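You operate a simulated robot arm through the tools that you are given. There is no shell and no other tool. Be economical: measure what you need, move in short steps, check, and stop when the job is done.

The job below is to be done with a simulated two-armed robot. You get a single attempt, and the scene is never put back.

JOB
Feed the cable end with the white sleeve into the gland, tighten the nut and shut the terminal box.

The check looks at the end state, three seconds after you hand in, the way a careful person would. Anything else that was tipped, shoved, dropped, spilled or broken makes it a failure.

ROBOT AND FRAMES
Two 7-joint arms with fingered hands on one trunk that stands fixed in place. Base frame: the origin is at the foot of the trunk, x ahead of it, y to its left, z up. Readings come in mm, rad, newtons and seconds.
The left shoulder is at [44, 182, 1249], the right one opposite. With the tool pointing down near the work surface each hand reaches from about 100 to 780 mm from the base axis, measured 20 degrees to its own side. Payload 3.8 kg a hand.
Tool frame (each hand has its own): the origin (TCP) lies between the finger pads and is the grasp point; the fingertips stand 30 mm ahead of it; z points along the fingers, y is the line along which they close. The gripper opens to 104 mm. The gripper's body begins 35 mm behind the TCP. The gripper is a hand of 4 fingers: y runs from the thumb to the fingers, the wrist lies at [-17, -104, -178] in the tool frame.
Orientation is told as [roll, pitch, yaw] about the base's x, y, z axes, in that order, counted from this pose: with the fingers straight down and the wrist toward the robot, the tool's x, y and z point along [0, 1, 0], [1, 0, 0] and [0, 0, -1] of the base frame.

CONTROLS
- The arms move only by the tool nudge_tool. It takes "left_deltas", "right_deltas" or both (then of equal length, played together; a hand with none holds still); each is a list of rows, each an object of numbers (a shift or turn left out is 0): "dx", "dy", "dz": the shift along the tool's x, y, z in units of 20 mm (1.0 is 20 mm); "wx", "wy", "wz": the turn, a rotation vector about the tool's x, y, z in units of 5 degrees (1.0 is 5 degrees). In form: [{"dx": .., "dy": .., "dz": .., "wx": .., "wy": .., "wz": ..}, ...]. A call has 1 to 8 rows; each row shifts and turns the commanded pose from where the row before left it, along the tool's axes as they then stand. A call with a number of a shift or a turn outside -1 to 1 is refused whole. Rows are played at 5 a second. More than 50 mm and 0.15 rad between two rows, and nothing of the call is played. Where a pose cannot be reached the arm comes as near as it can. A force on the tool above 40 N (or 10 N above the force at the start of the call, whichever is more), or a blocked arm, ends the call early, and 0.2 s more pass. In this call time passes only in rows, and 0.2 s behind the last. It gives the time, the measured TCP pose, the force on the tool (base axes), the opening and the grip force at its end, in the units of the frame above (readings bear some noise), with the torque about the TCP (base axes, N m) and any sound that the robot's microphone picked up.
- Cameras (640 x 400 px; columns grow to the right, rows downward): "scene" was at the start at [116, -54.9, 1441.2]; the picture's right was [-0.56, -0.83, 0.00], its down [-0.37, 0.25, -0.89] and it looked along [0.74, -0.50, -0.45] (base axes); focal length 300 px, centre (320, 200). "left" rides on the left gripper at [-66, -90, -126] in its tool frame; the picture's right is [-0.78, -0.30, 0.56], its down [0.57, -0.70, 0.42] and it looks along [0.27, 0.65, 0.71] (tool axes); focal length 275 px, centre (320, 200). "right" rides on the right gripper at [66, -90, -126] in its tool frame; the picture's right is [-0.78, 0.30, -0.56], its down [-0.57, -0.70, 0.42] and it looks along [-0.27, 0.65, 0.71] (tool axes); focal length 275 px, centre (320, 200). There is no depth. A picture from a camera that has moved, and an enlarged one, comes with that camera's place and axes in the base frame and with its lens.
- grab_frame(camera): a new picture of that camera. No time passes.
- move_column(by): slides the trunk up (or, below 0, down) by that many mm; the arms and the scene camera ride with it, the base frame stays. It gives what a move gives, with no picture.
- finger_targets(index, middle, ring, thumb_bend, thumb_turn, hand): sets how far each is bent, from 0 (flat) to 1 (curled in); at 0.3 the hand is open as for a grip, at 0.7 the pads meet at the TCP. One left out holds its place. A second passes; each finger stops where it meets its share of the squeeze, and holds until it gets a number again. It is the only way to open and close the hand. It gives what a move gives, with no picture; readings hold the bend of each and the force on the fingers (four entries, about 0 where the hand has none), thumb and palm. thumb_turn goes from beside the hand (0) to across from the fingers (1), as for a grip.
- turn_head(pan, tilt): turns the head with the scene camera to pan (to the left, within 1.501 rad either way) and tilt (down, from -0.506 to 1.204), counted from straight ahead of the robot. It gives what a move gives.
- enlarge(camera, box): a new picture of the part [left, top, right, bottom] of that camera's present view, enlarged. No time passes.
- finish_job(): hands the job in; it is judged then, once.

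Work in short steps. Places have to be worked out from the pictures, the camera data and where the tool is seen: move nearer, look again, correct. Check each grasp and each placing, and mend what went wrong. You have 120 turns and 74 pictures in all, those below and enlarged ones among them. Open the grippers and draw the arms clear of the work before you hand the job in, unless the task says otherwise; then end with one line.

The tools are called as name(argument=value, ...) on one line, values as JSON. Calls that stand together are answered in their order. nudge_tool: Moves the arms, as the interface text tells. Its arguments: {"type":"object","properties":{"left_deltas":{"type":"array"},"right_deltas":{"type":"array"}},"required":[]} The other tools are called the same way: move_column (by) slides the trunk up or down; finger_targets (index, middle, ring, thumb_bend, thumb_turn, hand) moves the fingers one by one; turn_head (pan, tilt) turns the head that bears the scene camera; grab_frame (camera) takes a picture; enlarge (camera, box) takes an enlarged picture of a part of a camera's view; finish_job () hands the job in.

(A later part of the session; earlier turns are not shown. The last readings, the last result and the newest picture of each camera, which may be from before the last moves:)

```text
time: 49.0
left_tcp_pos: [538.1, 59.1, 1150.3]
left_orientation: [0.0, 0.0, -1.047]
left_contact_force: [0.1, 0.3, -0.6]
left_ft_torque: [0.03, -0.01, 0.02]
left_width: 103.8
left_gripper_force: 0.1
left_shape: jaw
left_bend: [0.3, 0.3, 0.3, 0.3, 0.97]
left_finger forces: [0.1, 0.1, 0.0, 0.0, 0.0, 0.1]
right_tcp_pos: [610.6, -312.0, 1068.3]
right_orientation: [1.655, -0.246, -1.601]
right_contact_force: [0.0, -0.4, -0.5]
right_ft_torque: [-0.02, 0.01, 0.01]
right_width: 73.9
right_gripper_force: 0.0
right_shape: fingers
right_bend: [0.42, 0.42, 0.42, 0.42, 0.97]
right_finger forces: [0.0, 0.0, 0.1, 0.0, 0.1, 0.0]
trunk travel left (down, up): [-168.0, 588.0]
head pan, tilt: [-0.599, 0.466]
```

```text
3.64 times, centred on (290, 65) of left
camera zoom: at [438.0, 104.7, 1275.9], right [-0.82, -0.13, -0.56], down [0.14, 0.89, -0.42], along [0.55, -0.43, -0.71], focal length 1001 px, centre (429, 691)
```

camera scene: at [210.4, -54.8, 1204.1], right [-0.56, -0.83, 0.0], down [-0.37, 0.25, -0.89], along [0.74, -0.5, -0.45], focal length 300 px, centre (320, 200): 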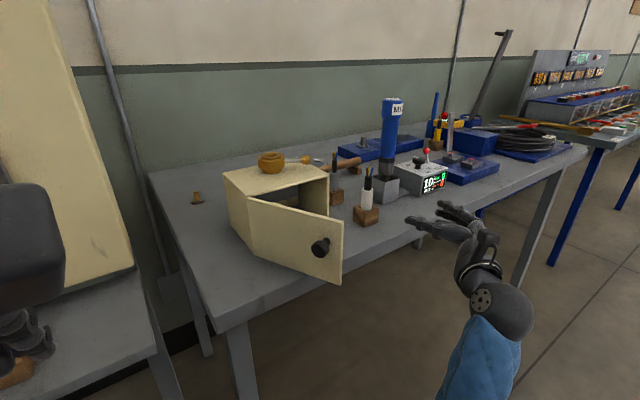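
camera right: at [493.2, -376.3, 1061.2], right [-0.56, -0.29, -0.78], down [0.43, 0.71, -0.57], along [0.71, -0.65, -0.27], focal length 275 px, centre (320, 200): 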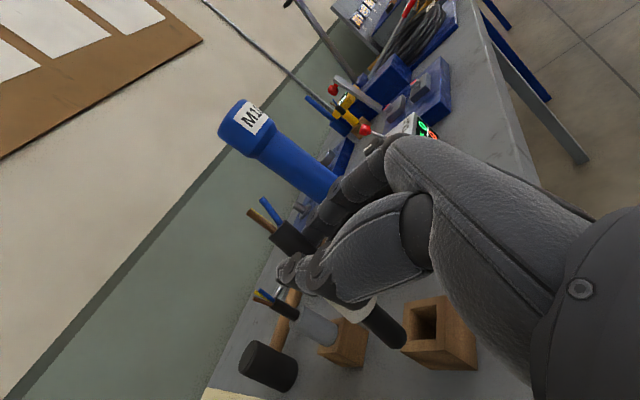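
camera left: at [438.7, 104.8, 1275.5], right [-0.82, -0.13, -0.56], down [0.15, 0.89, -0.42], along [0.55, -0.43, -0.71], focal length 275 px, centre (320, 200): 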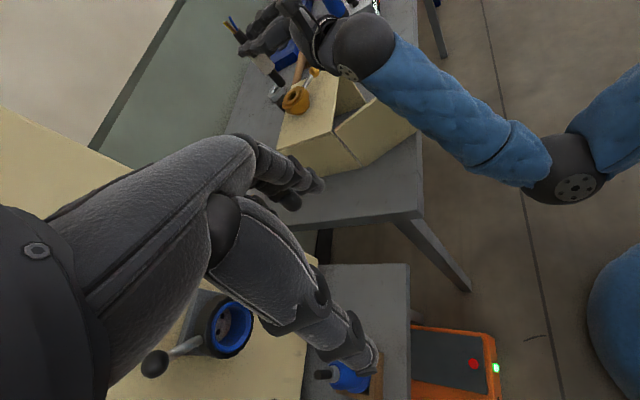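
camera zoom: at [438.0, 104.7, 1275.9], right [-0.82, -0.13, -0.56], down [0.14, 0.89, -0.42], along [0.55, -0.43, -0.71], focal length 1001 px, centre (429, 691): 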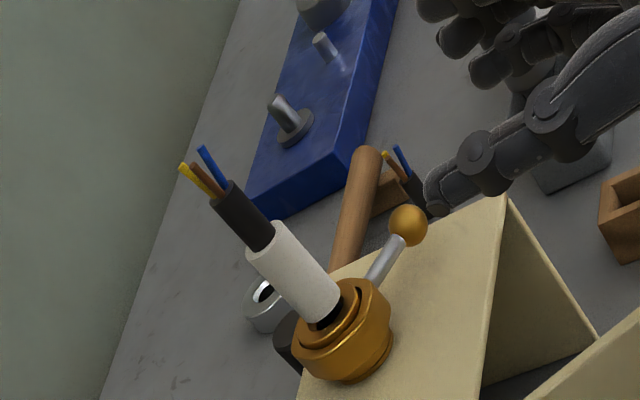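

The cable is seated upright with the white sleeve above the ring. Next is the nut: tightening is clockwise from above, so the ball swings from (708,-356) towards -x/+y. I raise the right hand and turn it fingers-down with yaw about -34° to pinch the ball tangentially.

nudge_tool(right_deltas=[{"dx": 1}, {"dx": 1}, {"dz": -1}, {"wx": 0.6975, "wy": -0.9825, "wz": -0.401}, {"wx": 0.6975, "wy": -0.9825, "wz": -0.401}, {"wx": 0.6975, "wy": -0.9825, "wz": -0.401}, {"wx": 0.6975, "wy": -0.9825, "wz": -0.401}, {"wx": 0.6975, "wy": -0.9825, "wz": -0.401}])

nudge_tool(right_deltas=[{"wx": 0.6975, "wy": -0.9825, "wz": -0.401}, {"wx": 0.6975, "wy": -0.9825, "wz": -0.401}, {"wx": 0.6975, "wy": -0.9825, "wz": -0.401}, {"wx": 0.6975, "wy": -0.9825, "wz": -0.401}, {"wx": 0.6975, "wy": -0.9825, "wz": -0.401}, {"wx": 0.6975, "wy": -0.9825, "wz": -0.401}, {"wx": 0.6975, "wy": -0.9825, "wz": -0.401}, {"wx": 0.6975, "wy": -0.9825, "wz": -0.401}])

nudge_tool(right_deltas=[{"wx": 0.6975, "wy": -0.9825, "wz": -0.401}, {"wx": 0.6975, "wy": -0.9825, "wz": -0.401}, {"wx": 0.6975, "wy": -0.9825, "wz": -0.401}])

```text
time: 50.8
left_tcp_pos: [539.3, 58.7, 1150.3]
left_orientation: [0.001, 0.001, -1.048]
left_contact_force: [0.1, 0.6, 0.2]
left_ft_torque: [0.04, 0.01, 0.02]
left_width: 103.4
left_gripper_force: 0.0
left_shape: jaw
left_bend: [0.3, 0.3, 0.3, 0.3, 0.97]
left_finger forces: [0.1, 0.0, 0.0, 0.0, 0.0, 0.1]
right_tcp_pos: [590.1, -295.5, 1093.1]
right_orientation: [1.092, -0.345, -1.231]
right_contact_force: [-0.7, 0.3, 0.0]
right_ft_torque: [0.0, 0.05, 0.02]
right_width: 73.9
right_gripper_force: 0.0
right_shape: fingers
right_bend: [0.42, 0.42, 0.42, 0.42, 0.97]
right_finger forces: [0.1, 0.0, 0.0, 0.1, 0.1, 0.0]
trunk travel left (down, up): [-168.0, 588.0]
head pan, tilt: [-0.599, 0.466]
```

```text
time: 52.6
left_tcp_pos: [539.4, 57.7, 1152.7]
left_orientation: [0.0, -0.001, -1.048]
left_contact_force: [-0.4, 0.4, 0.3]
left_ft_torque: [-0.02, 0.04, 0.01]
left_width: 103.8
left_gripper_force: 0.0
left_shape: jaw
left_bend: [0.3, 0.3, 0.3, 0.3, 0.97]
left_finger forces: [0.0, 0.1, 0.1, 0.0, 0.0, 0.0]
right_tcp_pos: [595.7, -300.3, 1092.6]
right_orientation: [0.261, -0.138, -0.706]
right_contact_force: [0.0, -0.5, 0.0]
right_ft_torque: [-0.03, -0.03, 0.02]
right_width: 74.1
right_gripper_force: 0.0
right_shape: fingers
right_bend: [0.42, 0.42, 0.42, 0.42, 0.97]
right_finger forces: [0.0, 0.0, 0.0, 0.0, 0.1, 0.1]
right hand out of reach, approached as far as the arm can: row 8
trunk travel left (down, up): [-168.0, 588.0]
head pan, tilt: [-0.599, 0.466]
```

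```text
time: 53.4
left_tcp_pos: [539.6, 58.0, 1150.2]
left_orientation: [-0.001, 0.001, -1.046]
left_contact_force: [-0.5, -0.8, -0.2]
left_ft_torque: [-0.01, -0.02, -0.01]
left_width: 103.9
left_gripper_force: 0.0
left_shape: jaw
left_bend: [0.3, 0.3, 0.3, 0.3, 0.97]
left_finger forces: [0.0, 0.0, 0.0, 0.0, 0.0, 0.0]
right_tcp_pos: [605.8, -309.5, 1092.3]
right_orientation: [-0.004, 0.03, -0.578]
right_contact_force: [-0.6, -0.2, 0.4]
right_ft_torque: [0.0, 0.01, -0.01]
right_width: 74.1
right_gripper_force: 0.1
right_shape: fingers
right_bend: [0.42, 0.42, 0.42, 0.42, 0.97]
right_finger forces: [0.1, 0.1, 0.0, 0.0, 0.1, 0.0]
right hand out of reach, approached as far as the arm can: row 1, 2
trunk travel left (down, up): [-168.0, 588.0]
head pan, tilt: [-0.599, 0.466]
```

The hand is fingers-down now but close to a reach limit with the trunk this low. I raise the trunk 140 mm, which also improves the head camera view.

move_column(by=140)

grab_frame(camera="scene")

```text
time: 55.0
left_tcp_pos: [475.6, 59.0, 1343.7]
left_orientation: [0.105, -0.06, -1.049]
left_contact_force: [0.3, -1.0, 0.3]
left_ft_torque: [-0.01, -0.02, -0.05]
left_width: 103.5
left_gripper_force: 0.0
left_shape: jaw
left_bend: [0.3, 0.3, 0.3, 0.3, 0.97]
left_finger forces: [0.1, 0.0, 0.0, 0.1, 0.0, 0.1]
right_tcp_pos: [605.9, -307.7, 1230.6]
right_orientation: [-0.002, 0.032, -0.581]
right_contact_force: [-0.1, 0.0, -0.3]
right_ft_torque: [0.02, 0.03, 0.02]
right_width: 74.2
right_gripper_force: 0.0
right_shape: fingers
right_bend: [0.42, 0.42, 0.42, 0.42, 0.97]
right_finger forces: [0.0, 0.0, 0.0, 0.1, 0.1, 0.1]
trunk travel left (down, up): [-308.0, 448.0]
head pan, tilt: [-0.599, 0.466]
```

```text
20 pictures are left
camera scene: at [145.8, -54.9, 1347.9], right [-0.56, -0.83, 0.0], down [-0.37, 0.25, -0.89], along [0.74, -0.5, -0.45], focal length 300 px, centre (320, 200)
```

scene: 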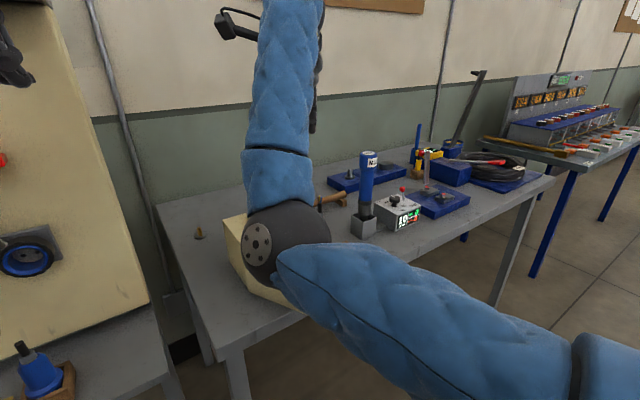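

The elbow hangs low in front, but extending the arm should draw it back. I move the hand over the lever ball, to about (711,-359,1130), and watch for limits.

nudge_tool(right_deltas=[{"dy": 0.96, "dx": 0.125}, {"dy": 0.96, "dx": 0.125}, {"dy": 0.96, "dx": 0.125, "dz": 0.8}, {"dy": 0.96, "dx": 0.125, "dz": 0.8}, {"dy": 0.96, "dx": 0.125, "dz": 0.8}, {"dy": 0.96, "dx": 0.125, "dz": 0.8}, {"dz": 0.9}, {"dz": 0.9}])

grab_frame(camera="scene")

```text
time: 56.8
left_tcp_pos: [475.0, 57.6, 1344.4]
left_orientation: [0.107, -0.06, -1.05]
left_contact_force: [-0.3, 0.0, -0.1]
left_ft_torque: [-0.02, 0.02, 0.02]
left_width: 103.9
left_gripper_force: 0.0
left_shape: jaw
left_bend: [0.3, 0.3, 0.3, 0.3, 0.97]
left_finger forces: [0.0, 0.0, 0.0, 0.0, 0.1, 0.0]
right_tcp_pos: [707.4, -356.4, 1128.4]
right_orientation: [-0.004, 0.03, -0.579]
right_contact_force: [-1.0, 0.0, 0.6]
right_ft_torque: [-0.01, 0.02, -0.02]
right_width: 73.9
right_gripper_force: 0.1
right_shape: fingers
right_bend: [0.42, 0.42, 0.42, 0.42, 0.97]
right_finger forces: [0.1, 0.0, 0.2, 0.0, 0.0, 0.0]
trunk travel left (down, up): [-308.0, 448.0]
head pan, tilt: [-0.599, 0.466]
```

```text
19 pictures are left
camera scene: at [145.4, -55.1, 1348.0], right [-0.56, -0.83, 0.0], down [-0.37, 0.25, -0.89], along [0.74, -0.5, -0.45], focal length 300 px, centre (320, 200)
```

scene: 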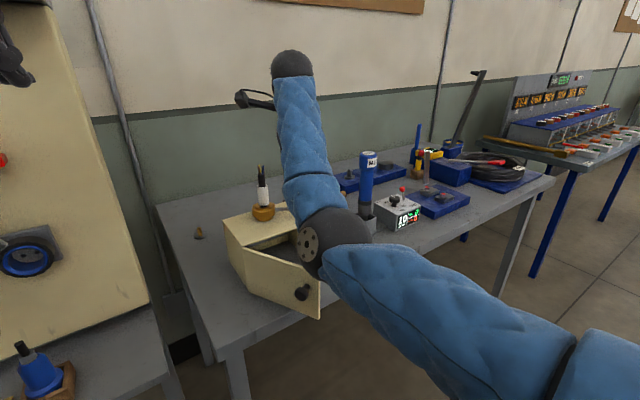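

The position is accurate, the elbow is clear of the door, and the cable stands upright in the gland. I make a small lateral trim and lower to about z 1040, then look at the ball between the fingers.

nudge_tool(right_deltas=[{"dx": -0.27, "dy": 0.2}, {"dz": 1}, {"dz": 1}, {"dz": 1}, {"dz": 1}, {"dz": 0.4}])

grab_frame(camera="right")

enlarge(camera="scene", box=[200, 110, 380, 240])

```text
time: 58.2
left_tcp_pos: [473.9, 59.1, 1343.5]
left_orientation: [0.107, -0.062, -1.049]
left_contact_force: [0.2, 0.4, -0.1]
left_ft_torque: [-0.06, 0.02, 0.02]
left_width: 103.5
left_gripper_force: 0.0
left_shape: jaw
left_bend: [0.3, 0.3, 0.3, 0.3, 0.97]
left_finger forces: [0.0, 0.0, 0.0, 0.1, 0.1, 0.0]
right_tcp_pos: [705.6, -361.7, 1041.1]
right_orientation: [-0.003, 0.03, -0.579]
right_contact_force: [-0.3, -1.0, -0.3]
right_ft_torque: [0.02, 0.02, -0.01]
right_width: 74.1
right_gripper_force: 0.1
right_shape: fingers
right_bend: [0.42, 0.42, 0.42, 0.42, 0.97]
right_finger forces: [0.0, 0.0, 0.1, 0.0, 0.0, 0.0]
trunk travel left (down, up): [-308.0, 448.0]
head pan, tilt: [-0.599, 0.466]
```

```text
18 pictures are left
camera right: at [669.6, -259.3, 1170.4], right [-0.16, -0.82, 0.55], down [-0.91, -0.09, -0.4], along [0.38, -0.57, -0.73], focal length 275 px, centre (320, 200)
```

right: 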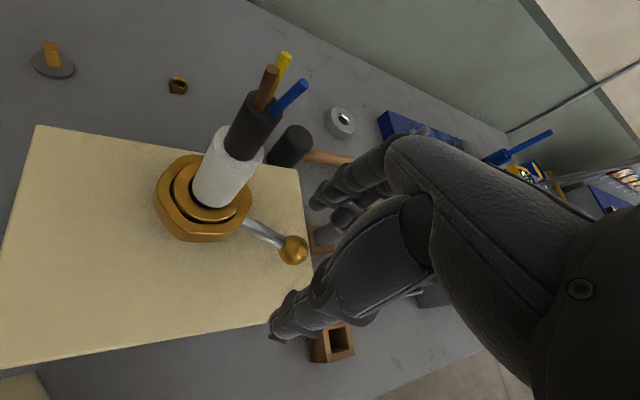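

```text
3.08 times, centred on (290, 175) of scene
camera zoom: at [145.2, -54.8, 1348.1], right [-0.56, -0.83, 0.0], down [-0.37, 0.25, -0.89], along [0.74, -0.5, -0.45], focal length 923 px, centre (412, 277)
```

zoom: 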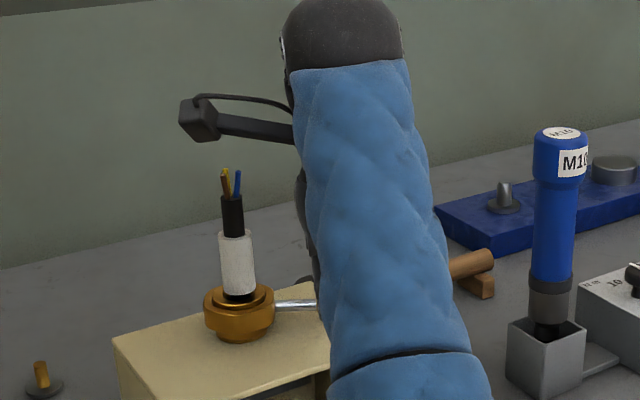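

The ball lies at about (714,-358), between thumb and fingers and slightly inward. I trim, lower 19 mm and close on it.

nudge_tool(right_deltas=[{"dx": 0.15, "dy": 0.2}, {"dz": 0.5}, {"dz": 0.45}])

finger_targets(hand="right", index=0.72, middle=0.72, ring=0.72, thumb_bend=0.72)

enlarge(camera="right", box=[140, 100, 380, 350])

```text
time: 59.0
left_tcp_pos: [473.8, 57.3, 1344.5]
left_orientation: [0.105, -0.062, -1.049]
left_contact_force: [-0.6, -0.2, -0.5]
left_ft_torque: [-0.02, -0.01, 0.03]
left_width: 103.4
left_gripper_force: 0.0
left_shape: jaw
left_bend: [0.3, 0.3, 0.3, 0.3, 0.97]
left_finger forces: [0.0, 0.0, 0.1, 0.0, 0.1, 0.0]
right_tcp_pos: [711.1, -362.6, 1022.7]
right_orientation: [-0.004, 0.03, -0.579]
right_contact_force: [-0.4, 0.0, -0.3]
right_ft_torque: [-0.03, 0.01, 0.02]
right_width: 74.1
right_gripper_force: 0.0
right_shape: fingers
right_bend: [0.42, 0.42, 0.42, 0.42, 0.97]
right_finger forces: [0.0, 0.0, 0.1, 0.0, 0.0, 0.0]
trunk travel left (down, up): [-308.0, 448.0]
head pan, tilt: [-0.599, 0.466]
```

```text
time: 60.0
left_tcp_pos: [475.2, 58.1, 1343.5]
left_orientation: [0.105, -0.061, -1.049]
left_contact_force: [-1.0, 0.2, 0.5]
left_ft_torque: [-0.01, 0.01, 0.01]
left_width: 103.7
left_gripper_force: 0.0
left_shape: jaw
left_bend: [0.3, 0.3, 0.3, 0.3, 0.97]
left_finger forces: [0.0, 0.1, 0.1, 0.0, 0.1, 0.0]
right_tcp_pos: [708.6, -362.6, 1022.0]
right_orientation: [-0.002, 0.031, -0.58]
right_contact_force: [-1.5, 0.3, -3.0]
right_ft_torque: [0.04, 0.08, 0.01]
right_width: 17.9
right_gripper_force: 9.5
right_shape: fingers
right_bend: [0.62, 0.71, 0.72, 0.65, 0.97]
right_finger forces: [7.3, 2.0, 0.0, 0.1, 8.8, 0.0]
trunk travel left (down, up): [-308.0, 448.0]
head pan, tilt: [-0.599, 0.466]
```

```text
1.60 times, centred on (260, 225) of right
camera zoom: at [674.4, -259.0, 1151.0], right [-0.16, -0.82, 0.55], down [-0.91, -0.09, -0.4], along [0.38, -0.57, -0.73], focal length 440 px, centre (416, 160)
```

zoom: 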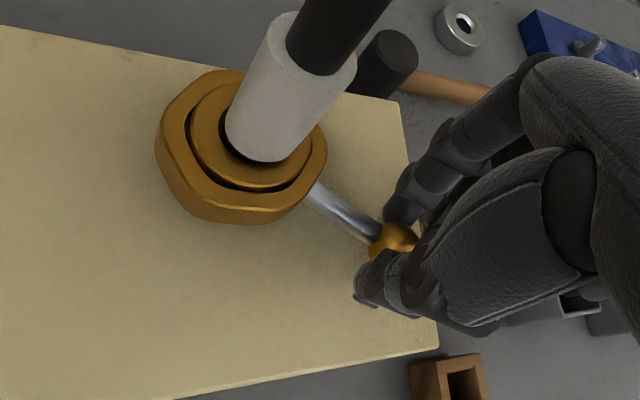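

Index and thumb hold the ball. I swing the lever clockwise about the gland axis, 20° first, watching force and sound.

nudge_tool(right_deltas=[{"wz": 1, "dy": -0.32}, {"wz": 1, "dy": -0.32}, {"wz": 1, "dy": -0.32}, {"wz": 1, "dy": -0.32}])

enlarge(camera="right", box=[140, 100, 380, 350])

```text
time: 61.0
left_tcp_pos: [475.6, 58.4, 1344.3]
left_orientation: [0.105, -0.06, -1.048]
left_contact_force: [1.1, 0.4, -1.5]
left_ft_torque: [0.01, 0.01, -0.03]
left_width: 103.6
left_gripper_force: 0.0
left_shape: jaw
left_bend: [0.3, 0.3, 0.3, 0.3, 0.97]
left_finger forces: [0.0, 0.0, 0.0, 0.0, 0.0, 0.0]
right_tcp_pos: [689.3, -345.4, 1022.2]
right_orientation: [-0.014, 0.029, -0.926]
right_contact_force: [2.7, 3.0, -1.5]
right_ft_torque: [0.11, -0.06, 0.01]
right_width: 18.0
right_gripper_force: 8.8
right_shape: fingers
right_bend: [0.61, 0.72, 0.72, 0.65, 0.96]
right_finger forces: [7.8, 1.0, 0.0, 0.0, 8.7, 0.0]
trunk travel left (down, up): [-308.0, 448.0]
head pan, tilt: [-0.599, 0.466]
```

```text
1.60 times, centred on (260, 225) of right
camera zoom: at [692.8, -234.6, 1150.2], right [-0.43, -0.71, 0.56], down [-0.89, 0.22, -0.4], along [0.16, -0.67, -0.73], focal length 440 px, centre (416, 160)
```

zoom: 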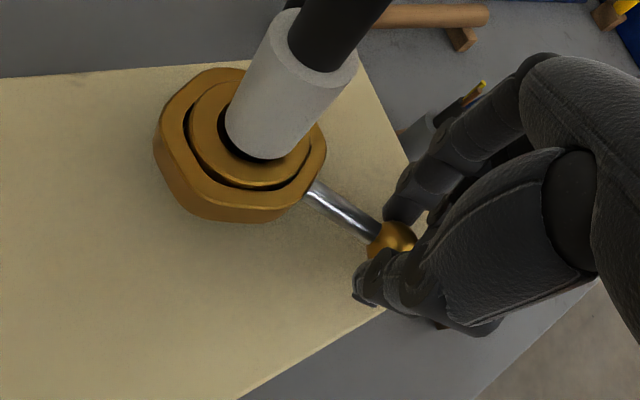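

The nut turns with the lever at low force. I continue 40° more.

nudge_tool(right_deltas=[{"wz": 1, "dy": -0.32}, {"wz": 1, "dy": -0.32}, {"wz": 1, "dy": -0.32}, {"wz": 1, "dy": -0.32}, {"wz": 1, "dy": -0.32}, {"wz": 1, "dy": -0.32}, {"wz": 1, "dy": -0.32}, {"wz": 1, "dy": -0.32}])

```text
time: 62.8
left_tcp_pos: [477.1, 58.0, 1343.2]
left_orientation: [0.105, -0.06, -1.048]
left_contact_force: [-0.2, 1.9, -0.2]
left_ft_torque: [0.01, 0.0, -0.03]
left_width: 103.9
left_gripper_force: 0.0
left_shape: jaw
left_bend: [0.3, 0.3, 0.3, 0.3, 0.97]
left_finger forces: [0.1, 0.0, 0.0, 0.1, 0.0, 0.0]
right_tcp_pos: [674.6, -297.7, 1022.7]
right_orientation: [-0.028, 0.01, -1.628]
right_contact_force: [9.0, 0.1, -1.2]
right_ft_torque: [0.02, -0.17, 0.05]
right_width: 18.2
right_gripper_force: 8.0
right_shape: fingers
right_bend: [0.61, 0.72, 0.72, 0.65, 0.96]
right_finger forces: [8.4, 0.0, 0.0, 0.0, 8.4, 0.0]
trunk travel left (down, up): [-308.0, 448.0]
head pan, tilt: [-0.599, 0.466]
```

The lever has turned about 60° with no tangential resistance, and the 9 N is only radial. I trim inward and go on turning.

nudge_tool(right_deltas=[{"dx": 0.12}, {"wz": 1, "dy": -0.31}, {"wz": 1, "dy": -0.31}, {"wz": 1, "dy": -0.31}, {"wz": 1, "dy": -0.31}, {"wz": 1, "dy": -0.31}, {"wz": 1, "dy": -0.31}])

grab_frame(camera="scene")

```text
time: 64.4
left_tcp_pos: [474.4, 59.7, 1344.5]
left_orientation: [0.107, -0.063, -1.049]
left_contact_force: [0.7, -0.5, 0.1]
left_ft_torque: [-0.04, 0.01, -0.01]
left_width: 103.7
left_gripper_force: 0.1
left_shape: jaw
left_bend: [0.3, 0.3, 0.3, 0.3, 0.97]
left_finger forces: [0.1, 0.0, 0.1, 0.0, 0.0, 0.1]
right_tcp_pos: [636.2, -253.6, 1036.2]
right_orientation: [-0.013, 0.005, -2.123]
right_contact_force: [0.0, 0.1, -1.1]
right_ft_torque: [-0.04, -0.03, 0.02]
right_width: 0.3
right_gripper_force: 0.1
right_shape: fingers
right_bend: [0.72, 0.72, 0.72, 0.71, 0.97]
right_finger forces: [0.0, 0.1, 0.0, 0.1, 0.1, 0.1]
right hand out of reach, approached as far as the arm can: row 3, 4, 5, 6, 7
trunk travel left (down, up): [-308.0, 448.0]
head pan, tilt: [-0.599, 0.466]
```

```text
14 pictures are left
camera scene: at [144.8, -53.4, 1348.1], right [-0.56, -0.83, 0.0], down [-0.37, 0.25, -0.89], along [0.74, -0.5, -0.45], focal length 300 px, centre (320, 200)
```

scene: 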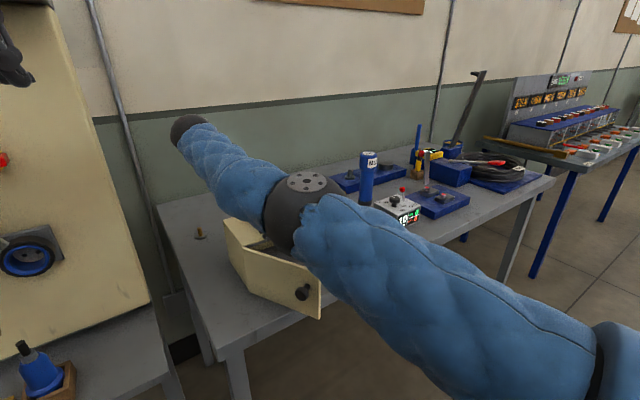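

The hand reached its limit and slid off the ball. The pinch allows rotation, so I'll regrip with less yaw. I lift, yaw back about 35° and look.

nudge_tool(right_deltas=[{"dz": -1}, {"dz": -1}, {"dz": -0.7, "wz": -0.9}, {"wz": -1}, {"wz": -1}, {"wz": -1}, {"wz": -1}, {"wz": -1}])

finger_targets(hand="right", index=0.42, middle=0.42, ring=0.42, thumb_bend=0.42)

grab_frame(camera="right")

```text
time: 66.2
left_tcp_pos: [474.0, 58.3, 1344.3]
left_orientation: [0.107, -0.062, -1.049]
left_contact_force: [-0.2, 0.6, -0.5]
left_ft_torque: [-0.01, 0.02, 0.0]
left_width: 103.6
left_gripper_force: 0.0
left_shape: jaw
left_bend: [0.3, 0.3, 0.3, 0.3, 0.97]
left_finger forces: [0.0, 0.0, 0.0, 0.1, 0.0, 0.0]
right_tcp_pos: [628.5, -238.1, 1076.3]
right_orientation: [-0.032, 0.004, -1.942]
right_contact_force: [0.2, 0.8, 1.1]
right_ft_torque: [-0.02, 0.03, -0.02]
right_width: 0.2
right_gripper_force: 0.0
right_shape: fingers
right_bend: [0.72, 0.72, 0.72, 0.71, 0.97]
right_finger forces: [0.1, 0.0, 0.1, 0.0, 0.1, 0.1]
right hand out of reach, approached as far as the arm can: row 1, 6, 7, 8
trunk travel left (down, up): [-308.0, 448.0]
head pan, tilt: [-0.599, 0.466]
```

```text
time: 67.2
left_tcp_pos: [473.8, 59.1, 1345.2]
left_orientation: [0.107, -0.06, -1.049]
left_contact_force: [-0.1, 0.1, 0.0]
left_ft_torque: [-0.02, -0.03, -0.06]
left_width: 103.6
left_gripper_force: 0.0
left_shape: jaw
left_bend: [0.3, 0.3, 0.3, 0.3, 0.97]
left_finger forces: [0.0, 0.0, 0.1, 0.0, 0.1, 0.1]
right_tcp_pos: [628.5, -237.8, 1076.7]
right_orientation: [-0.03, 0.003, -1.941]
right_contact_force: [-0.2, -0.3, 0.1]
right_ft_torque: [-0.01, 0.03, 0.04]
right_width: 73.8
right_gripper_force: 0.1
right_shape: fingers
right_bend: [0.42, 0.42, 0.42, 0.42, 0.97]
right_finger forces: [0.0, 0.0, 0.0, 0.0, 0.0, 0.0]
trunk travel left (down, up): [-308.0, 448.0]
head pan, tilt: [-0.599, 0.466]
```

```text
13 pictures are left
camera right: at [726.5, -179.5, 1201.1], right [-0.81, 0.0, 0.58], down [-0.29, 0.87, -0.4], along [-0.5, -0.5, -0.71], focal length 275 px, centre (320, 200)
```

right: 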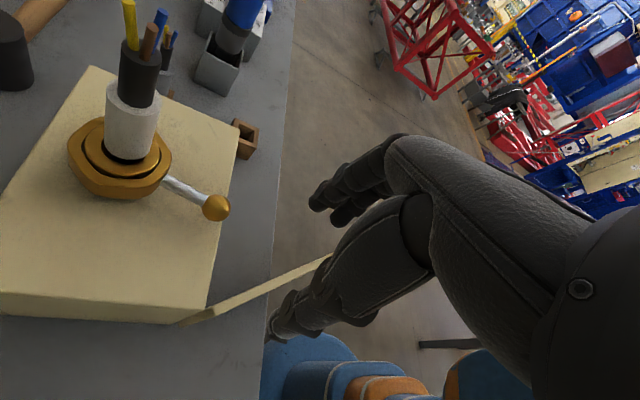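

The lever is now at about 165° (ball near (684,-280), nut centre (751,-298)), so it has turned roughly 72°. Pinching further needs a yaw the arm can't reach, so I'll push the ball with a closed fist at yaw 0. I close the fist and yaw back.

nudge_tool(right_deltas=[{"wz": -1, "dz": -0.5}, {"wz": -1, "dz": -0.5}, {"wz": -1}, {"wz": -1}, {"wz": -1}, {"wz": -1}, {"wz": -1}, {"wz": -1}])

nudge_tool(right_deltas=[{"wz": -1}, {"wz": -1}, {"wz": -1}, {"wz": -1}, {"wz": -1}, {"wz": -1}, {"wz": -1}, {"wz": -1}])

finger_targets(hand="right", index=0.72, middle=0.72, ring=0.72, thumb_bend=0.72)

```text
time: 69.0
left_tcp_pos: [474.5, 59.0, 1344.8]
left_orientation: [0.105, -0.061, -1.049]
left_contact_force: [0.6, -0.6, -0.7]
left_ft_torque: [0.02, -0.03, 0.0]
left_width: 103.7
left_gripper_force: 0.1
left_shape: jaw
left_bend: [0.3, 0.3, 0.3, 0.3, 0.97]
left_finger forces: [0.0, 0.1, 0.1, 0.0, 0.0, 0.0]
right_tcp_pos: [629.1, -238.3, 1076.5]
right_orientation: [-0.031, 0.002, -1.941]
right_contact_force: [0.6, 0.3, -0.3]
right_ft_torque: [0.0, 0.0, -0.02]
right_width: 74.1
right_gripper_force: 0.1
right_shape: fingers
right_bend: [0.42, 0.42, 0.42, 0.42, 0.97]
right_finger forces: [0.0, 0.0, 0.0, 0.0, 0.0, 0.1]
right hand out of reach, approached as far as the arm can: row 1, 2, 3, 4, 5, 6, 7, 8
trunk travel left (down, up): [-308.0, 448.0]
head pan, tilt: [-0.599, 0.466]
```

```text
time: 70.8
left_tcp_pos: [473.6, 59.1, 1343.8]
left_orientation: [0.106, -0.062, -1.049]
left_contact_force: [0.5, -0.6, 0.8]
left_ft_torque: [-0.02, 0.02, 0.03]
left_width: 103.5
left_gripper_force: 0.0
left_shape: jaw
left_bend: [0.3, 0.3, 0.3, 0.3, 0.97]
left_finger forces: [0.0, 0.0, 0.0, 0.1, 0.1, 0.0]
right_tcp_pos: [628.2, -238.1, 1076.5]
right_orientation: [-0.032, 0.003, -1.94]
right_contact_force: [-1.6, -0.5, -0.4]
right_ft_torque: [0.01, 0.0, 0.01]
right_width: 73.8
right_gripper_force: 0.1
right_shape: fingers
right_bend: [0.42, 0.42, 0.42, 0.42, 0.97]
right_finger forces: [0.0, 0.1, 0.0, 0.0, 0.1, 0.0]
right hand out of reach, approached as far as the arm can: row 1, 2, 3, 4, 5, 6, 7, 8
trunk travel left (down, up): [-308.0, 448.0]
head pan, tilt: [-0.599, 0.466]
```

```text
time: 71.8
left_tcp_pos: [473.9, 58.0, 1344.2]
left_orientation: [0.107, -0.061, -1.049]
left_contact_force: [0.2, 0.3, 0.1]
left_ft_torque: [-0.01, 0.0, 0.0]
left_width: 103.7
left_gripper_force: 0.0
left_shape: jaw
left_bend: [0.3, 0.3, 0.3, 0.3, 0.97]
left_finger forces: [0.1, 0.0, 0.0, 0.1, 0.1, 0.1]
right_tcp_pos: [629.1, -238.8, 1076.0]
right_orientation: [-0.031, 0.003, -1.94]
right_contact_force: [0.0, -0.3, -0.4]
right_ft_torque: [0.01, 0.0, 0.01]
right_width: 0.1
right_gripper_force: 0.0
right_shape: fingers
right_bend: [0.72, 0.72, 0.72, 0.71, 0.97]
right_finger forces: [0.1, 0.1, 0.0, 0.0, 0.1, 0.0]
trunk travel left (down, up): [-308.0, 448.0]
head pan, tilt: [-0.599, 0.466]
```

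The arm is stuck against a limit in this pose. I test small moves to find which direction frees it.

nudge_tool(right_deltas=[{"dy": 0.5}, {"dy": 0.5}])

```text
time: 72.4
left_tcp_pos: [474.3, 58.6, 1344.6]
left_orientation: [0.107, -0.061, -1.048]
left_contact_force: [0.0, -0.1, 0.4]
left_ft_torque: [0.02, -0.01, 0.01]
left_width: 103.6
left_gripper_force: 0.0
left_shape: jaw
left_bend: [0.3, 0.3, 0.3, 0.3, 0.97]
left_finger forces: [0.0, 0.0, 0.1, 0.1, 0.0, 0.1]
right_tcp_pos: [628.6, -240.9, 1075.4]
right_orientation: [-0.033, 0.003, -1.941]
right_contact_force: [0.4, 0.2, 0.1]
right_ft_torque: [-0.02, -0.05, 0.0]
right_width: 0.0
right_gripper_force: 0.1
right_shape: fingers
right_bend: [0.72, 0.72, 0.72, 0.71, 0.97]
right_finger forces: [0.0, 0.0, 0.0, 0.1, 0.1, 0.1]
right hand out of reach, approached as far as the arm can: row 1, 2
trunk travel left (down, up): [-308.0, 448.0]
head pan, tilt: [-0.599, 0.466]
```

No movement. The commanded pose has probably run ahead of the arm, so I rotate the command back the other way to meet the measured pose and see when the reach warning clears.

nudge_tool(right_deltas=[{"dy": -0.5}, {"dy": -0.5}, {"wz": 1}, {"wz": 1}, {"wz": 1}, {"wz": 1}, {"wz": 1}, {"wz": 1}])

nudge_tool(right_deltas=[{"wz": 1}, {"wz": 1}, {"wz": 1}, {"wz": 1}, {"wz": 1}, {"wz": 1}, {"wz": 1}, {"wz": 1}])

```text
time: 74.2
left_tcp_pos: [473.0, 58.3, 1344.9]
left_orientation: [0.108, -0.061, -1.05]
left_contact_force: [0.2, -0.5, 0.3]
left_ft_torque: [0.03, 0.0, 0.05]
left_width: 104.0
left_gripper_force: 0.0
left_shape: jaw
left_bend: [0.3, 0.3, 0.3, 0.3, 0.97]
left_finger forces: [0.0, 0.1, 0.1, 0.0, 0.0, 0.0]
right_tcp_pos: [596.0, -239.4, 1052.8]
right_orientation: [-0.028, -0.011, -2.464]
right_contact_force: [-0.4, -0.6, 1.1]
right_ft_torque: [0.07, 0.01, -0.01]
right_width: 0.0
right_gripper_force: 0.0
right_shape: fingers
right_bend: [0.72, 0.72, 0.72, 0.71, 0.97]
right_finger forces: [0.0, 0.1, 0.1, 0.0, 0.0, 0.0]
right hand out of reach, approached as far as the arm can: row 3, 4, 5, 6, 7, 8
trunk travel left (down, up): [-308.0, 448.0]
head pan, tilt: [-0.599, 0.466]
```

```text
time: 76.0
left_tcp_pos: [473.9, 59.1, 1344.4]
left_orientation: [0.107, -0.061, -1.049]
left_contact_force: [-0.8, 0.1, 0.5]
left_ft_torque: [-0.01, 0.02, 0.0]
left_width: 103.8
left_gripper_force: 0.0
left_shape: jaw
left_bend: [0.3, 0.3, 0.3, 0.3, 0.97]
left_finger forces: [0.1, 0.0, 0.0, 0.1, 0.0, 0.0]
right_tcp_pos: [548.0, -269.0, 1049.1]
right_orientation: [-0.013, -0.025, 3.12]
right_contact_force: [0.6, 0.1, 0.4]
right_ft_torque: [0.0, 0.01, 0.02]
right_width: 0.0
right_gripper_force: 0.1
right_shape: fingers
right_bend: [0.72, 0.72, 0.72, 0.71, 0.97]
right_finger forces: [0.0, 0.1, 0.0, 0.0, 0.0, 0.0]
right hand out of reach, approached as far as the arm can: row 1, 2, 3, 4, 5, 6, 7, 8
trunk travel left (down, up): [-308.0, 448.0]
head pan, tilt: [-0.599, 0.466]
```

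Turning that way worked freely, so failed rows are not accumulated. I now try turning back the proper way (wz negative) from here.

nudge_tool(right_deltas=[{"wz": -1}, {"wz": -1}, {"wz": -1}, {"wz": -1}, {"wz": -1}, {"wz": -1}, {"wz": -1}, {"wz": -1}])

grab_frame(camera="scene")

```text
time: 77.8
left_tcp_pos: [474.7, 58.1, 1344.2]
left_orientation: [0.106, -0.061, -1.049]
left_contact_force: [0.4, 0.0, -0.3]
left_ft_torque: [0.0, 0.0, 0.01]
left_width: 103.9
left_gripper_force: 0.1
left_shape: jaw
left_bend: [0.3, 0.3, 0.3, 0.3, 0.97]
left_finger forces: [0.1, 0.0, 0.0, 0.1, 0.1, 0.0]
right_tcp_pos: [556.6, -271.5, 1050.2]
right_orientation: [-0.032, -0.012, -2.464]
right_contact_force: [-0.4, -0.1, 0.3]
right_ft_torque: [0.0, -0.02, 0.01]
right_width: 0.0
right_gripper_force: 0.0
right_shape: fingers
right_bend: [0.72, 0.72, 0.72, 0.71, 0.97]
right_finger forces: [0.0, 0.0, 0.0, 0.0, 0.0, 0.1]
right hand out of reach, approached as far as the arm can: row 8
trunk travel left (down, up): [-308.0, 448.0]
head pan, tilt: [-0.599, 0.466]
```

```text
12 pictures are left
camera scene: at [145.6, -54.9, 1348.0], right [-0.56, -0.83, 0.0], down [-0.37, 0.25, -0.89], along [0.74, -0.5, -0.45], focal length 300 px, centre (320, 200)
```

scene: 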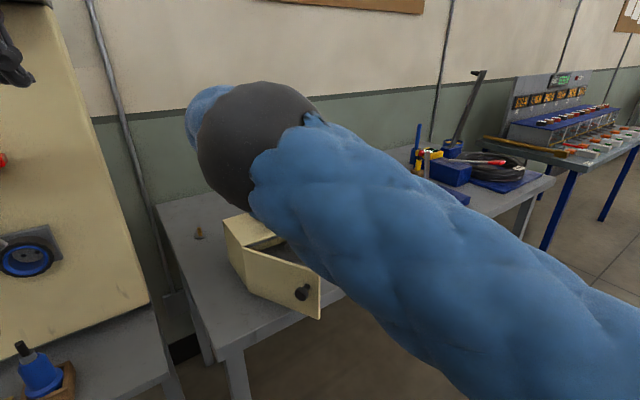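

Turning back works but the reach is tight here. I move the hand back and to the right, into open space, before unwinding further.

nudge_tool(right_deltas=[{"dy": 1, "dx": 0.45, "dz": -0.4}, {"dy": 1, "dx": 0.45, "dz": -0.4}, {"dy": 1, "dx": 0.45, "dz": -0.4}, {"dy": 1, "dx": 0.45, "dz": -0.4}, {"dy": 1, "dx": 0.45, "dz": -0.4}, {"wz": -1}, {"wz": -1}, {"wz": -1}])

nudge_tool(right_deltas=[{"wz": -1}, {"wz": -1}, {"wz": -1}, {"wz": -1}, {"wz": -1}, {"wz": -1}, {"wz": -1}, {"wz": -1}])

```text
time: 79.6
left_tcp_pos: [474.3, 58.3, 1344.4]
left_orientation: [0.106, -0.062, -1.05]
left_contact_force: [-0.5, 0.5, 0.1]
left_ft_torque: [0.0, 0.0, -0.02]
left_width: 103.8
left_gripper_force: 0.0
left_shape: jaw
left_bend: [0.3, 0.3, 0.3, 0.3, 0.97]
left_finger forces: [0.0, 0.0, 0.0, 0.0, 0.1, 0.1]
right_tcp_pos: [530.9, -388.2, 1091.7]
right_orientation: [-0.034, -0.004, -2.203]
right_contact_force: [0.4, 0.1, -0.2]
right_ft_torque: [0.0, 0.02, 0.01]
right_width: 0.0
right_gripper_force: 0.0
right_shape: fingers
right_bend: [0.72, 0.72, 0.72, 0.71, 0.97]
right_finger forces: [0.1, 0.1, 0.0, 0.1, 0.0, 0.1]
right hand out of reach, approached as far as the arm can: row 2, 6, 7, 8
trunk travel left (down, up): [-308.0, 448.0]
head pan, tilt: [-0.599, 0.466]
```

```text
time: 81.4
left_tcp_pos: [473.3, 59.7, 1343.7]
left_orientation: [0.106, -0.061, -1.048]
left_contact_force: [-0.5, 0.6, 0.2]
left_ft_torque: [0.02, -0.01, -0.03]
left_width: 103.7
left_gripper_force: 0.1
left_shape: jaw
left_bend: [0.3, 0.3, 0.3, 0.3, 0.97]
left_finger forces: [0.0, 0.0, 0.1, 0.1, 0.0, 0.0]
right_tcp_pos: [560.7, -416.1, 1093.3]
right_orientation: [-0.026, 0.02, -1.504]
right_contact_force: [0.2, 0.1, 0.1]
right_ft_torque: [0.02, 0.01, 0.0]
right_width: 0.1
right_gripper_force: 0.0
right_shape: fingers
right_bend: [0.72, 0.72, 0.72, 0.71, 0.97]
right_finger forces: [0.0, 0.1, 0.0, 0.0, 0.1, 0.0]
right hand out of reach, approached as far as the arm can: row 1, 2, 3, 4, 5, 6
trunk travel left (down, up): [-308.0, 448.0]
head pan, tilt: [-0.599, 0.466]
```

Unwinding works here. I continue to bring the yaw near -0.3.

nudge_tool(right_deltas=[{"wz": -1}, {"wz": -1}, {"wz": -1}, {"wz": -1}, {"wz": -1}, {"wz": -1}, {"wz": -1}, {"wz": -1}])

nudge_tool(right_deltas=[{"wz": -1}, {"wz": -1}, {"wz": -1}, {"wz": -1}, {"wz": -1}, {"wz": -1}, {"wx": -0.1}])

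```text
time: 83.2
left_tcp_pos: [474.4, 57.5, 1345.2]
left_orientation: [0.105, -0.061, -1.047]
left_contact_force: [-0.1, -0.6, 0.1]
left_ft_torque: [0.05, -0.02, -0.04]
left_width: 104.0
left_gripper_force: 0.1
left_shape: jaw
left_bend: [0.3, 0.3, 0.3, 0.3, 0.97]
left_finger forces: [0.0, 0.1, 0.0, 0.0, 0.1, 0.0]
right_tcp_pos: [560.9, -417.2, 1092.0]
right_orientation: [-0.009, 0.028, -0.806]
right_contact_force: [-0.3, 0.0, 0.5]
right_ft_torque: [-0.01, 0.01, 0.01]
right_width: 0.0
right_gripper_force: 0.0
right_shape: fingers
right_bend: [0.72, 0.72, 0.72, 0.71, 0.97]
right_finger forces: [0.1, 0.1, 0.1, 0.0, 0.0, 0.0]
trunk travel left (down, up): [-308.0, 448.0]
head pan, tilt: [-0.599, 0.466]
```

```text
time: 84.8
left_tcp_pos: [473.7, 58.1, 1344.4]
left_orientation: [0.105, -0.061, -1.048]
left_contact_force: [0.2, 0.2, 1.0]
left_ft_torque: [0.0, 0.01, 0.02]
left_width: 103.6
left_gripper_force: 0.0
left_shape: jaw
left_bend: [0.3, 0.3, 0.3, 0.3, 0.97]
left_finger forces: [0.0, 0.1, 0.0, 0.0, 0.0, 0.0]
right_tcp_pos: [560.5, -414.9, 1092.7]
right_orientation: [0.004, 0.02, -0.28]
right_contact_force: [-0.3, -0.1, 0.4]
right_ft_torque: [0.03, -0.01, 0.02]
right_width: 0.0
right_gripper_force: 0.0
right_shape: fingers
right_bend: [0.72, 0.72, 0.72, 0.71, 0.97]
right_finger forces: [0.1, 0.0, 0.0, 0.0, 0.0, 0.0]
trunk travel left (down, up): [-308.0, 448.0]
head pan, tilt: [-0.599, 0.466]
```

The hand is in a comfortable pose, and at this yaw tool +x points almost exactly along the needed push direction. I move over the start point (667,-338) and lower beside the ball.

nudge_tool(right_deltas=[{"dy": 0.675, "dx": 0.86}, {"dy": 0.675, "dx": 0.86}, {"dy": 0.675, "dx": 0.86}, {"dy": 0.675, "dx": 0.86}, {"dy": 0.675, "dx": 0.86}, {"dy": 0.675, "dx": 0.86}, {"dz": 1}, {"dz": 1}])

nudge_tool(right_deltas=[{"dz": 0.9}, {"dz": 0.85}])

grab_frame(camera="right")

```text
time: 86.6
left_tcp_pos: [474.2, 59.0, 1343.7]
left_orientation: [0.108, -0.061, -1.049]
left_contact_force: [-0.6, -0.6, -0.6]
left_ft_torque: [0.01, 0.04, 0.0]
left_width: 103.6
left_gripper_force: 0.0
left_shape: jaw
left_bend: [0.3, 0.3, 0.3, 0.3, 0.97]
left_finger forces: [0.1, 0.0, 0.1, 0.0, 0.0, 0.0]
right_tcp_pos: [667.0, -339.0, 1049.4]
right_orientation: [0.006, 0.023, -0.282]
right_contact_force: [1.6, -0.3, -0.7]
right_ft_torque: [0.0, 0.0, 0.0]
right_width: 0.0
right_gripper_force: 0.1
right_shape: fingers
right_bend: [0.72, 0.72, 0.72, 0.71, 0.97]
right_finger forces: [0.1, 0.0, 0.1, 0.0, 0.1, 0.0]
trunk travel left (down, up): [-308.0, 448.0]
head pan, tilt: [-0.599, 0.466]
```

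```text
time: 87.2
left_tcp_pos: [474.4, 58.2, 1343.9]
left_orientation: [0.107, -0.064, -1.049]
left_contact_force: [0.9, 0.2, 0.0]
left_ft_torque: [0.01, -0.04, -0.01]
left_width: 103.7
left_gripper_force: 0.0
left_shape: jaw
left_bend: [0.3, 0.3, 0.3, 0.3, 0.97]
left_finger forces: [0.0, 0.1, 0.1, 0.0, 0.0, 0.0]
right_tcp_pos: [665.0, -338.1, 1013.4]
right_orientation: [0.005, 0.022, -0.283]
right_contact_force: [0.2, 0.3, -0.4]
right_ft_torque: [0.02, 0.01, 0.01]
right_width: 0.0
right_gripper_force: 0.1
right_shape: fingers
right_bend: [0.72, 0.72, 0.72, 0.71, 0.97]
right_finger forces: [0.1, 0.1, 0.0, 0.0, 0.0, 0.0]
trunk travel left (down, up): [-308.0, 448.0]
head pan, tilt: [-0.599, 0.466]
```

```text
11 pictures are left
camera right: at [600.6, -250.8, 1142.7], right [0.08, -0.83, 0.55], down [-0.84, -0.35, -0.41], along [0.54, -0.43, -0.73], focal length 275 px, centre (320, 200)
```

right: 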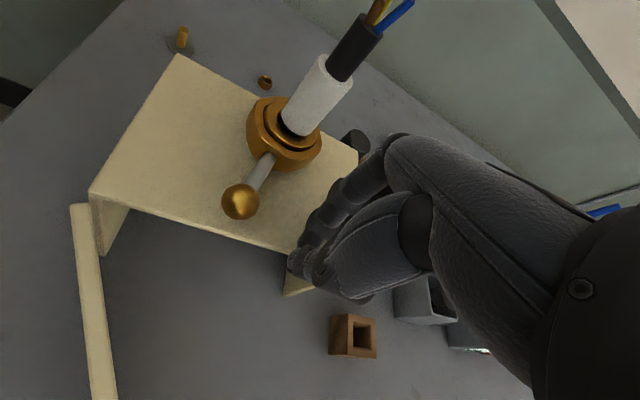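

The ball is at (680,-280), 60 mm away along the push direction. I close the gap and then push it around, rotating about the nut axis, watching the resistance.

nudge_tool(right_deltas=[{"dx": 0.8, "dy": -0.25}, {"dx": 0.337, "dy": -0.2, "wz": 1}, {"dx": 0.337, "dy": -0.2, "wz": 1}, {"dx": 0.337, "dy": -0.2, "wz": 1}, {"dx": 0.337, "dy": -0.2, "wz": 1}])

nudge_tool(right_deltas=[{"dx": 0.337, "dy": -0.2, "wz": 1}, {"dx": 0.337, "dy": -0.2, "wz": 1}, {"dx": 0.337, "dy": -0.2, "wz": 1}, {"dx": 0.337, "dy": -0.2, "wz": 1}])

grab_frame(camera="right")

```text
time: 88.4
left_tcp_pos: [474.9, 58.7, 1344.4]
left_orientation: [0.106, -0.063, -1.049]
left_contact_force: [-0.8, 0.1, -0.3]
left_ft_torque: [-0.03, -0.03, 0.03]
left_width: 104.0
left_gripper_force: 0.0
left_shape: jaw
left_bend: [0.3, 0.3, 0.3, 0.3, 0.97]
left_finger forces: [0.0, 0.1, 0.0, 0.0, 0.0, 0.1]
right_tcp_pos: [667.7, -297.6, 1016.2]
right_orientation: [-0.001, 0.022, -0.63]
right_contact_force: [-0.8, -1.4, 0.0]
right_ft_torque: [0.02, 0.02, 0.01]
right_width: 0.0
right_gripper_force: 0.1
right_shape: fingers
right_bend: [0.72, 0.72, 0.72, 0.71, 0.97]
right_finger forces: [0.0, 0.0, 0.1, 0.0, 0.1, 0.0]
right hand out of reach, approached as far as the arm can: row 5
trunk travel left (down, up): [-308.0, 448.0]
head pan, tilt: [-0.599, 0.466]
```

```text
time: 89.4
left_tcp_pos: [474.6, 57.9, 1344.0]
left_orientation: [0.106, -0.062, -1.047]
left_contact_force: [0.0, 0.2, -0.3]
left_ft_torque: [-0.02, -0.02, -0.01]
left_width: 103.5
left_gripper_force: 0.0
left_shape: jaw
left_bend: [0.3, 0.3, 0.3, 0.3, 0.97]
left_finger forces: [0.0, 0.0, 0.0, 0.1, 0.1, 0.0]
right_tcp_pos: [692.9, -286.0, 1017.8]
right_orientation: [-0.01, 0.024, -0.984]
right_contact_force: [0.4, -1.1, 0.0]
right_ft_torque: [-0.04, 0.02, -0.02]
right_width: 0.2
right_gripper_force: 0.1
right_shape: fingers
right_bend: [0.72, 0.72, 0.72, 0.71, 0.98]
right_finger forces: [0.0, 0.1, 0.0, 0.0, 0.1, 0.1]
right hand out of reach, approached as far as the arm can: row 1, 2, 3, 4
trunk travel left (down, up): [-308.0, 448.0]
head pan, tilt: [-0.599, 0.466]
```

```text
10 pictures are left
camera right: at [701.2, -175.8, 1146.6], right [-0.47, -0.69, 0.56], down [-0.87, 0.27, -0.4], along [0.12, -0.68, -0.73], focal length 275 px, centre (320, 200)
```

right: 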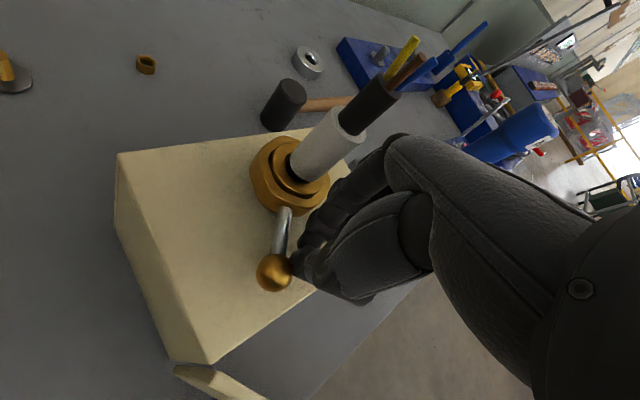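

The lever is now near 140° (about 98° turned) and still free, but the knuckles are getting close to the cable. I back off, lift and yaw back to 0, so I can push with the backs of the fingers from the front instead.

nudge_tool(right_deltas=[{"dx": -1}, {"dx": -0.6}, {"dz": -1}, {"dz": -1}, {"dz": -1, "wz": -1}, {"wz": -1}, {"wz": -1}, {"wz": -1}])

nudge_tool(right_deltas=[{"wz": -1}, {"wz": -1}, {"wz": -1}, {"wz": -1}, {"wz": -1}, {"wz": -1}, {"wz": -1}])

```text
time: 91.2
left_tcp_pos: [473.8, 58.1, 1344.8]
left_orientation: [0.107, -0.062, -1.049]
left_contact_force: [0.5, 0.8, 0.3]
left_ft_torque: [-0.02, 0.01, 0.01]
left_width: 103.6
left_gripper_force: 0.0
left_shape: jaw
left_bend: [0.3, 0.3, 0.3, 0.3, 0.97]
left_finger forces: [0.0, 0.0, 0.0, 0.0, 0.1, 0.1]
right_tcp_pos: [669.7, -307.1, 1079.2]
right_orientation: [-0.001, 0.023, -0.63]
right_contact_force: [-0.1, 0.1, 0.6]
right_ft_torque: [0.03, -0.01, 0.0]
right_width: 0.1
right_gripper_force: 0.1
right_shape: fingers
right_bend: [0.72, 0.72, 0.72, 0.71, 0.97]
right_finger forces: [0.0, 0.0, 0.1, 0.0, 0.0, 0.0]
right hand out of reach, approached as far as the arm can: row 1
trunk travel left (down, up): [-308.0, 448.0]
head pan, tilt: [-0.599, 0.466]
```

```text
time: 92.8
left_tcp_pos: [474.2, 57.2, 1344.1]
left_orientation: [0.106, -0.062, -1.048]
left_contact_force: [-0.8, -0.1, -0.3]
left_ft_torque: [0.01, 0.01, -0.01]
left_width: 103.5
left_gripper_force: 0.0
left_shape: jaw
left_bend: [0.3, 0.3, 0.3, 0.3, 0.97]
left_finger forces: [0.0, 0.1, 0.1, 0.0, 0.0, 0.0]
right_tcp_pos: [671.0, -308.1, 1079.2]
right_orientation: [0.013, 0.019, -0.021]
right_contact_force: [0.8, 0.2, -0.5]
right_ft_torque: [0.0, 0.01, 0.02]
right_width: 0.1
right_gripper_force: 0.1
right_shape: fingers
right_bend: [0.72, 0.72, 0.72, 0.71, 0.97]
right_finger forces: [0.0, 0.0, 0.1, 0.0, 0.0, 0.0]
trunk travel left (down, up): [-308.0, 448.0]
head pan, tilt: [-0.599, 0.466]
```

Yaw is back near 0. I move to (650,-232) and lower to z≈1016 in front of the ball.

nudge_tool(right_deltas=[{"dx": 1, "dy": -0.5}, {"dx": 1, "dy": -0.6}, {"dx": 1}, {"dx": 0.8}, {"dz": 1}, {"dz": 1}, {"dz": 1}, {"dz": 0.15}])

nudge_tool(right_deltas=[{"dy": 0.7}, {"dy": 0.7}, {"dy": 0.5}])

grab_frame(camera="right")

```text
time: 94.6
left_tcp_pos: [474.1, 58.6, 1344.1]
left_orientation: [0.106, -0.062, -1.049]
left_contact_force: [0.4, 0.4, 0.2]
left_ft_torque: [0.0, 0.01, 0.02]
left_width: 103.6
left_gripper_force: 0.1
left_shape: jaw
left_bend: [0.3, 0.3, 0.3, 0.3, 0.97]
left_finger forces: [0.0, 0.0, 0.0, 0.1, 0.0, 0.0]
right_tcp_pos: [662.2, -247.2, 1021.2]
right_orientation: [0.012, 0.019, -0.02]
right_contact_force: [0.0, 0.0, -0.4]
right_ft_torque: [-0.01, -0.04, -0.02]
right_width: 0.1
right_gripper_force: 0.1
right_shape: fingers
right_bend: [0.72, 0.72, 0.72, 0.71, 0.97]
right_finger forces: [0.0, 0.0, 0.0, 0.1, 0.0, 0.0]
right hand out of reach, approached as far as the arm can: row 4, 6
trunk travel left (down, up): [-308.0, 448.0]
head pan, tilt: [-0.599, 0.466]
```

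```text
time: 95.4
left_tcp_pos: [471.1, 57.6, 1345.4]
left_orientation: [0.11, -0.063, -1.05]
left_contact_force: [0.4, -1.1, 0.5]
left_ft_torque: [-0.01, 0.02, -0.01]
left_width: 103.5
left_gripper_force: 0.0
left_shape: jaw
left_bend: [0.3, 0.3, 0.3, 0.3, 0.97]
left_finger forces: [0.0, 0.0, 0.0, 0.0, 0.1, 0.0]
right_tcp_pos: [697.1, -245.8, 1023.0]
right_orientation: [0.011, 0.014, -0.023]
right_contact_force: [-5.2, -1.5, 15.1]
right_ft_torque: [-0.16, 0.07, -0.04]
right_width: 0.2
right_gripper_force: 7.3
right_shape: fingers
right_bend: [0.72, 0.76, 0.72, 0.71, 0.97]
right_finger forces: [0.0, 14.9, 0.0, 0.0, 0.0, 0.1]
trunk travel left (down, up): [-308.0, 448.0]
head pan, tilt: [-0.599, 0.466]
```

```text
9 pictures are left
camera right: at [610.3, -178.5, 1151.7], right [0.29, -0.79, 0.54], down [-0.72, -0.55, -0.42], along [0.63, -0.27, -0.73], focal length 275 px, centre (320, 200)
```

right: 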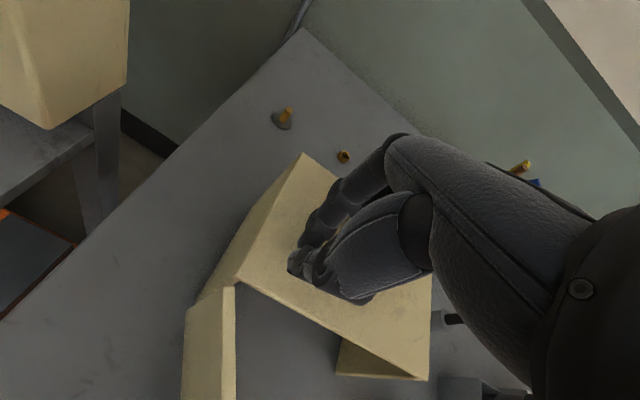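

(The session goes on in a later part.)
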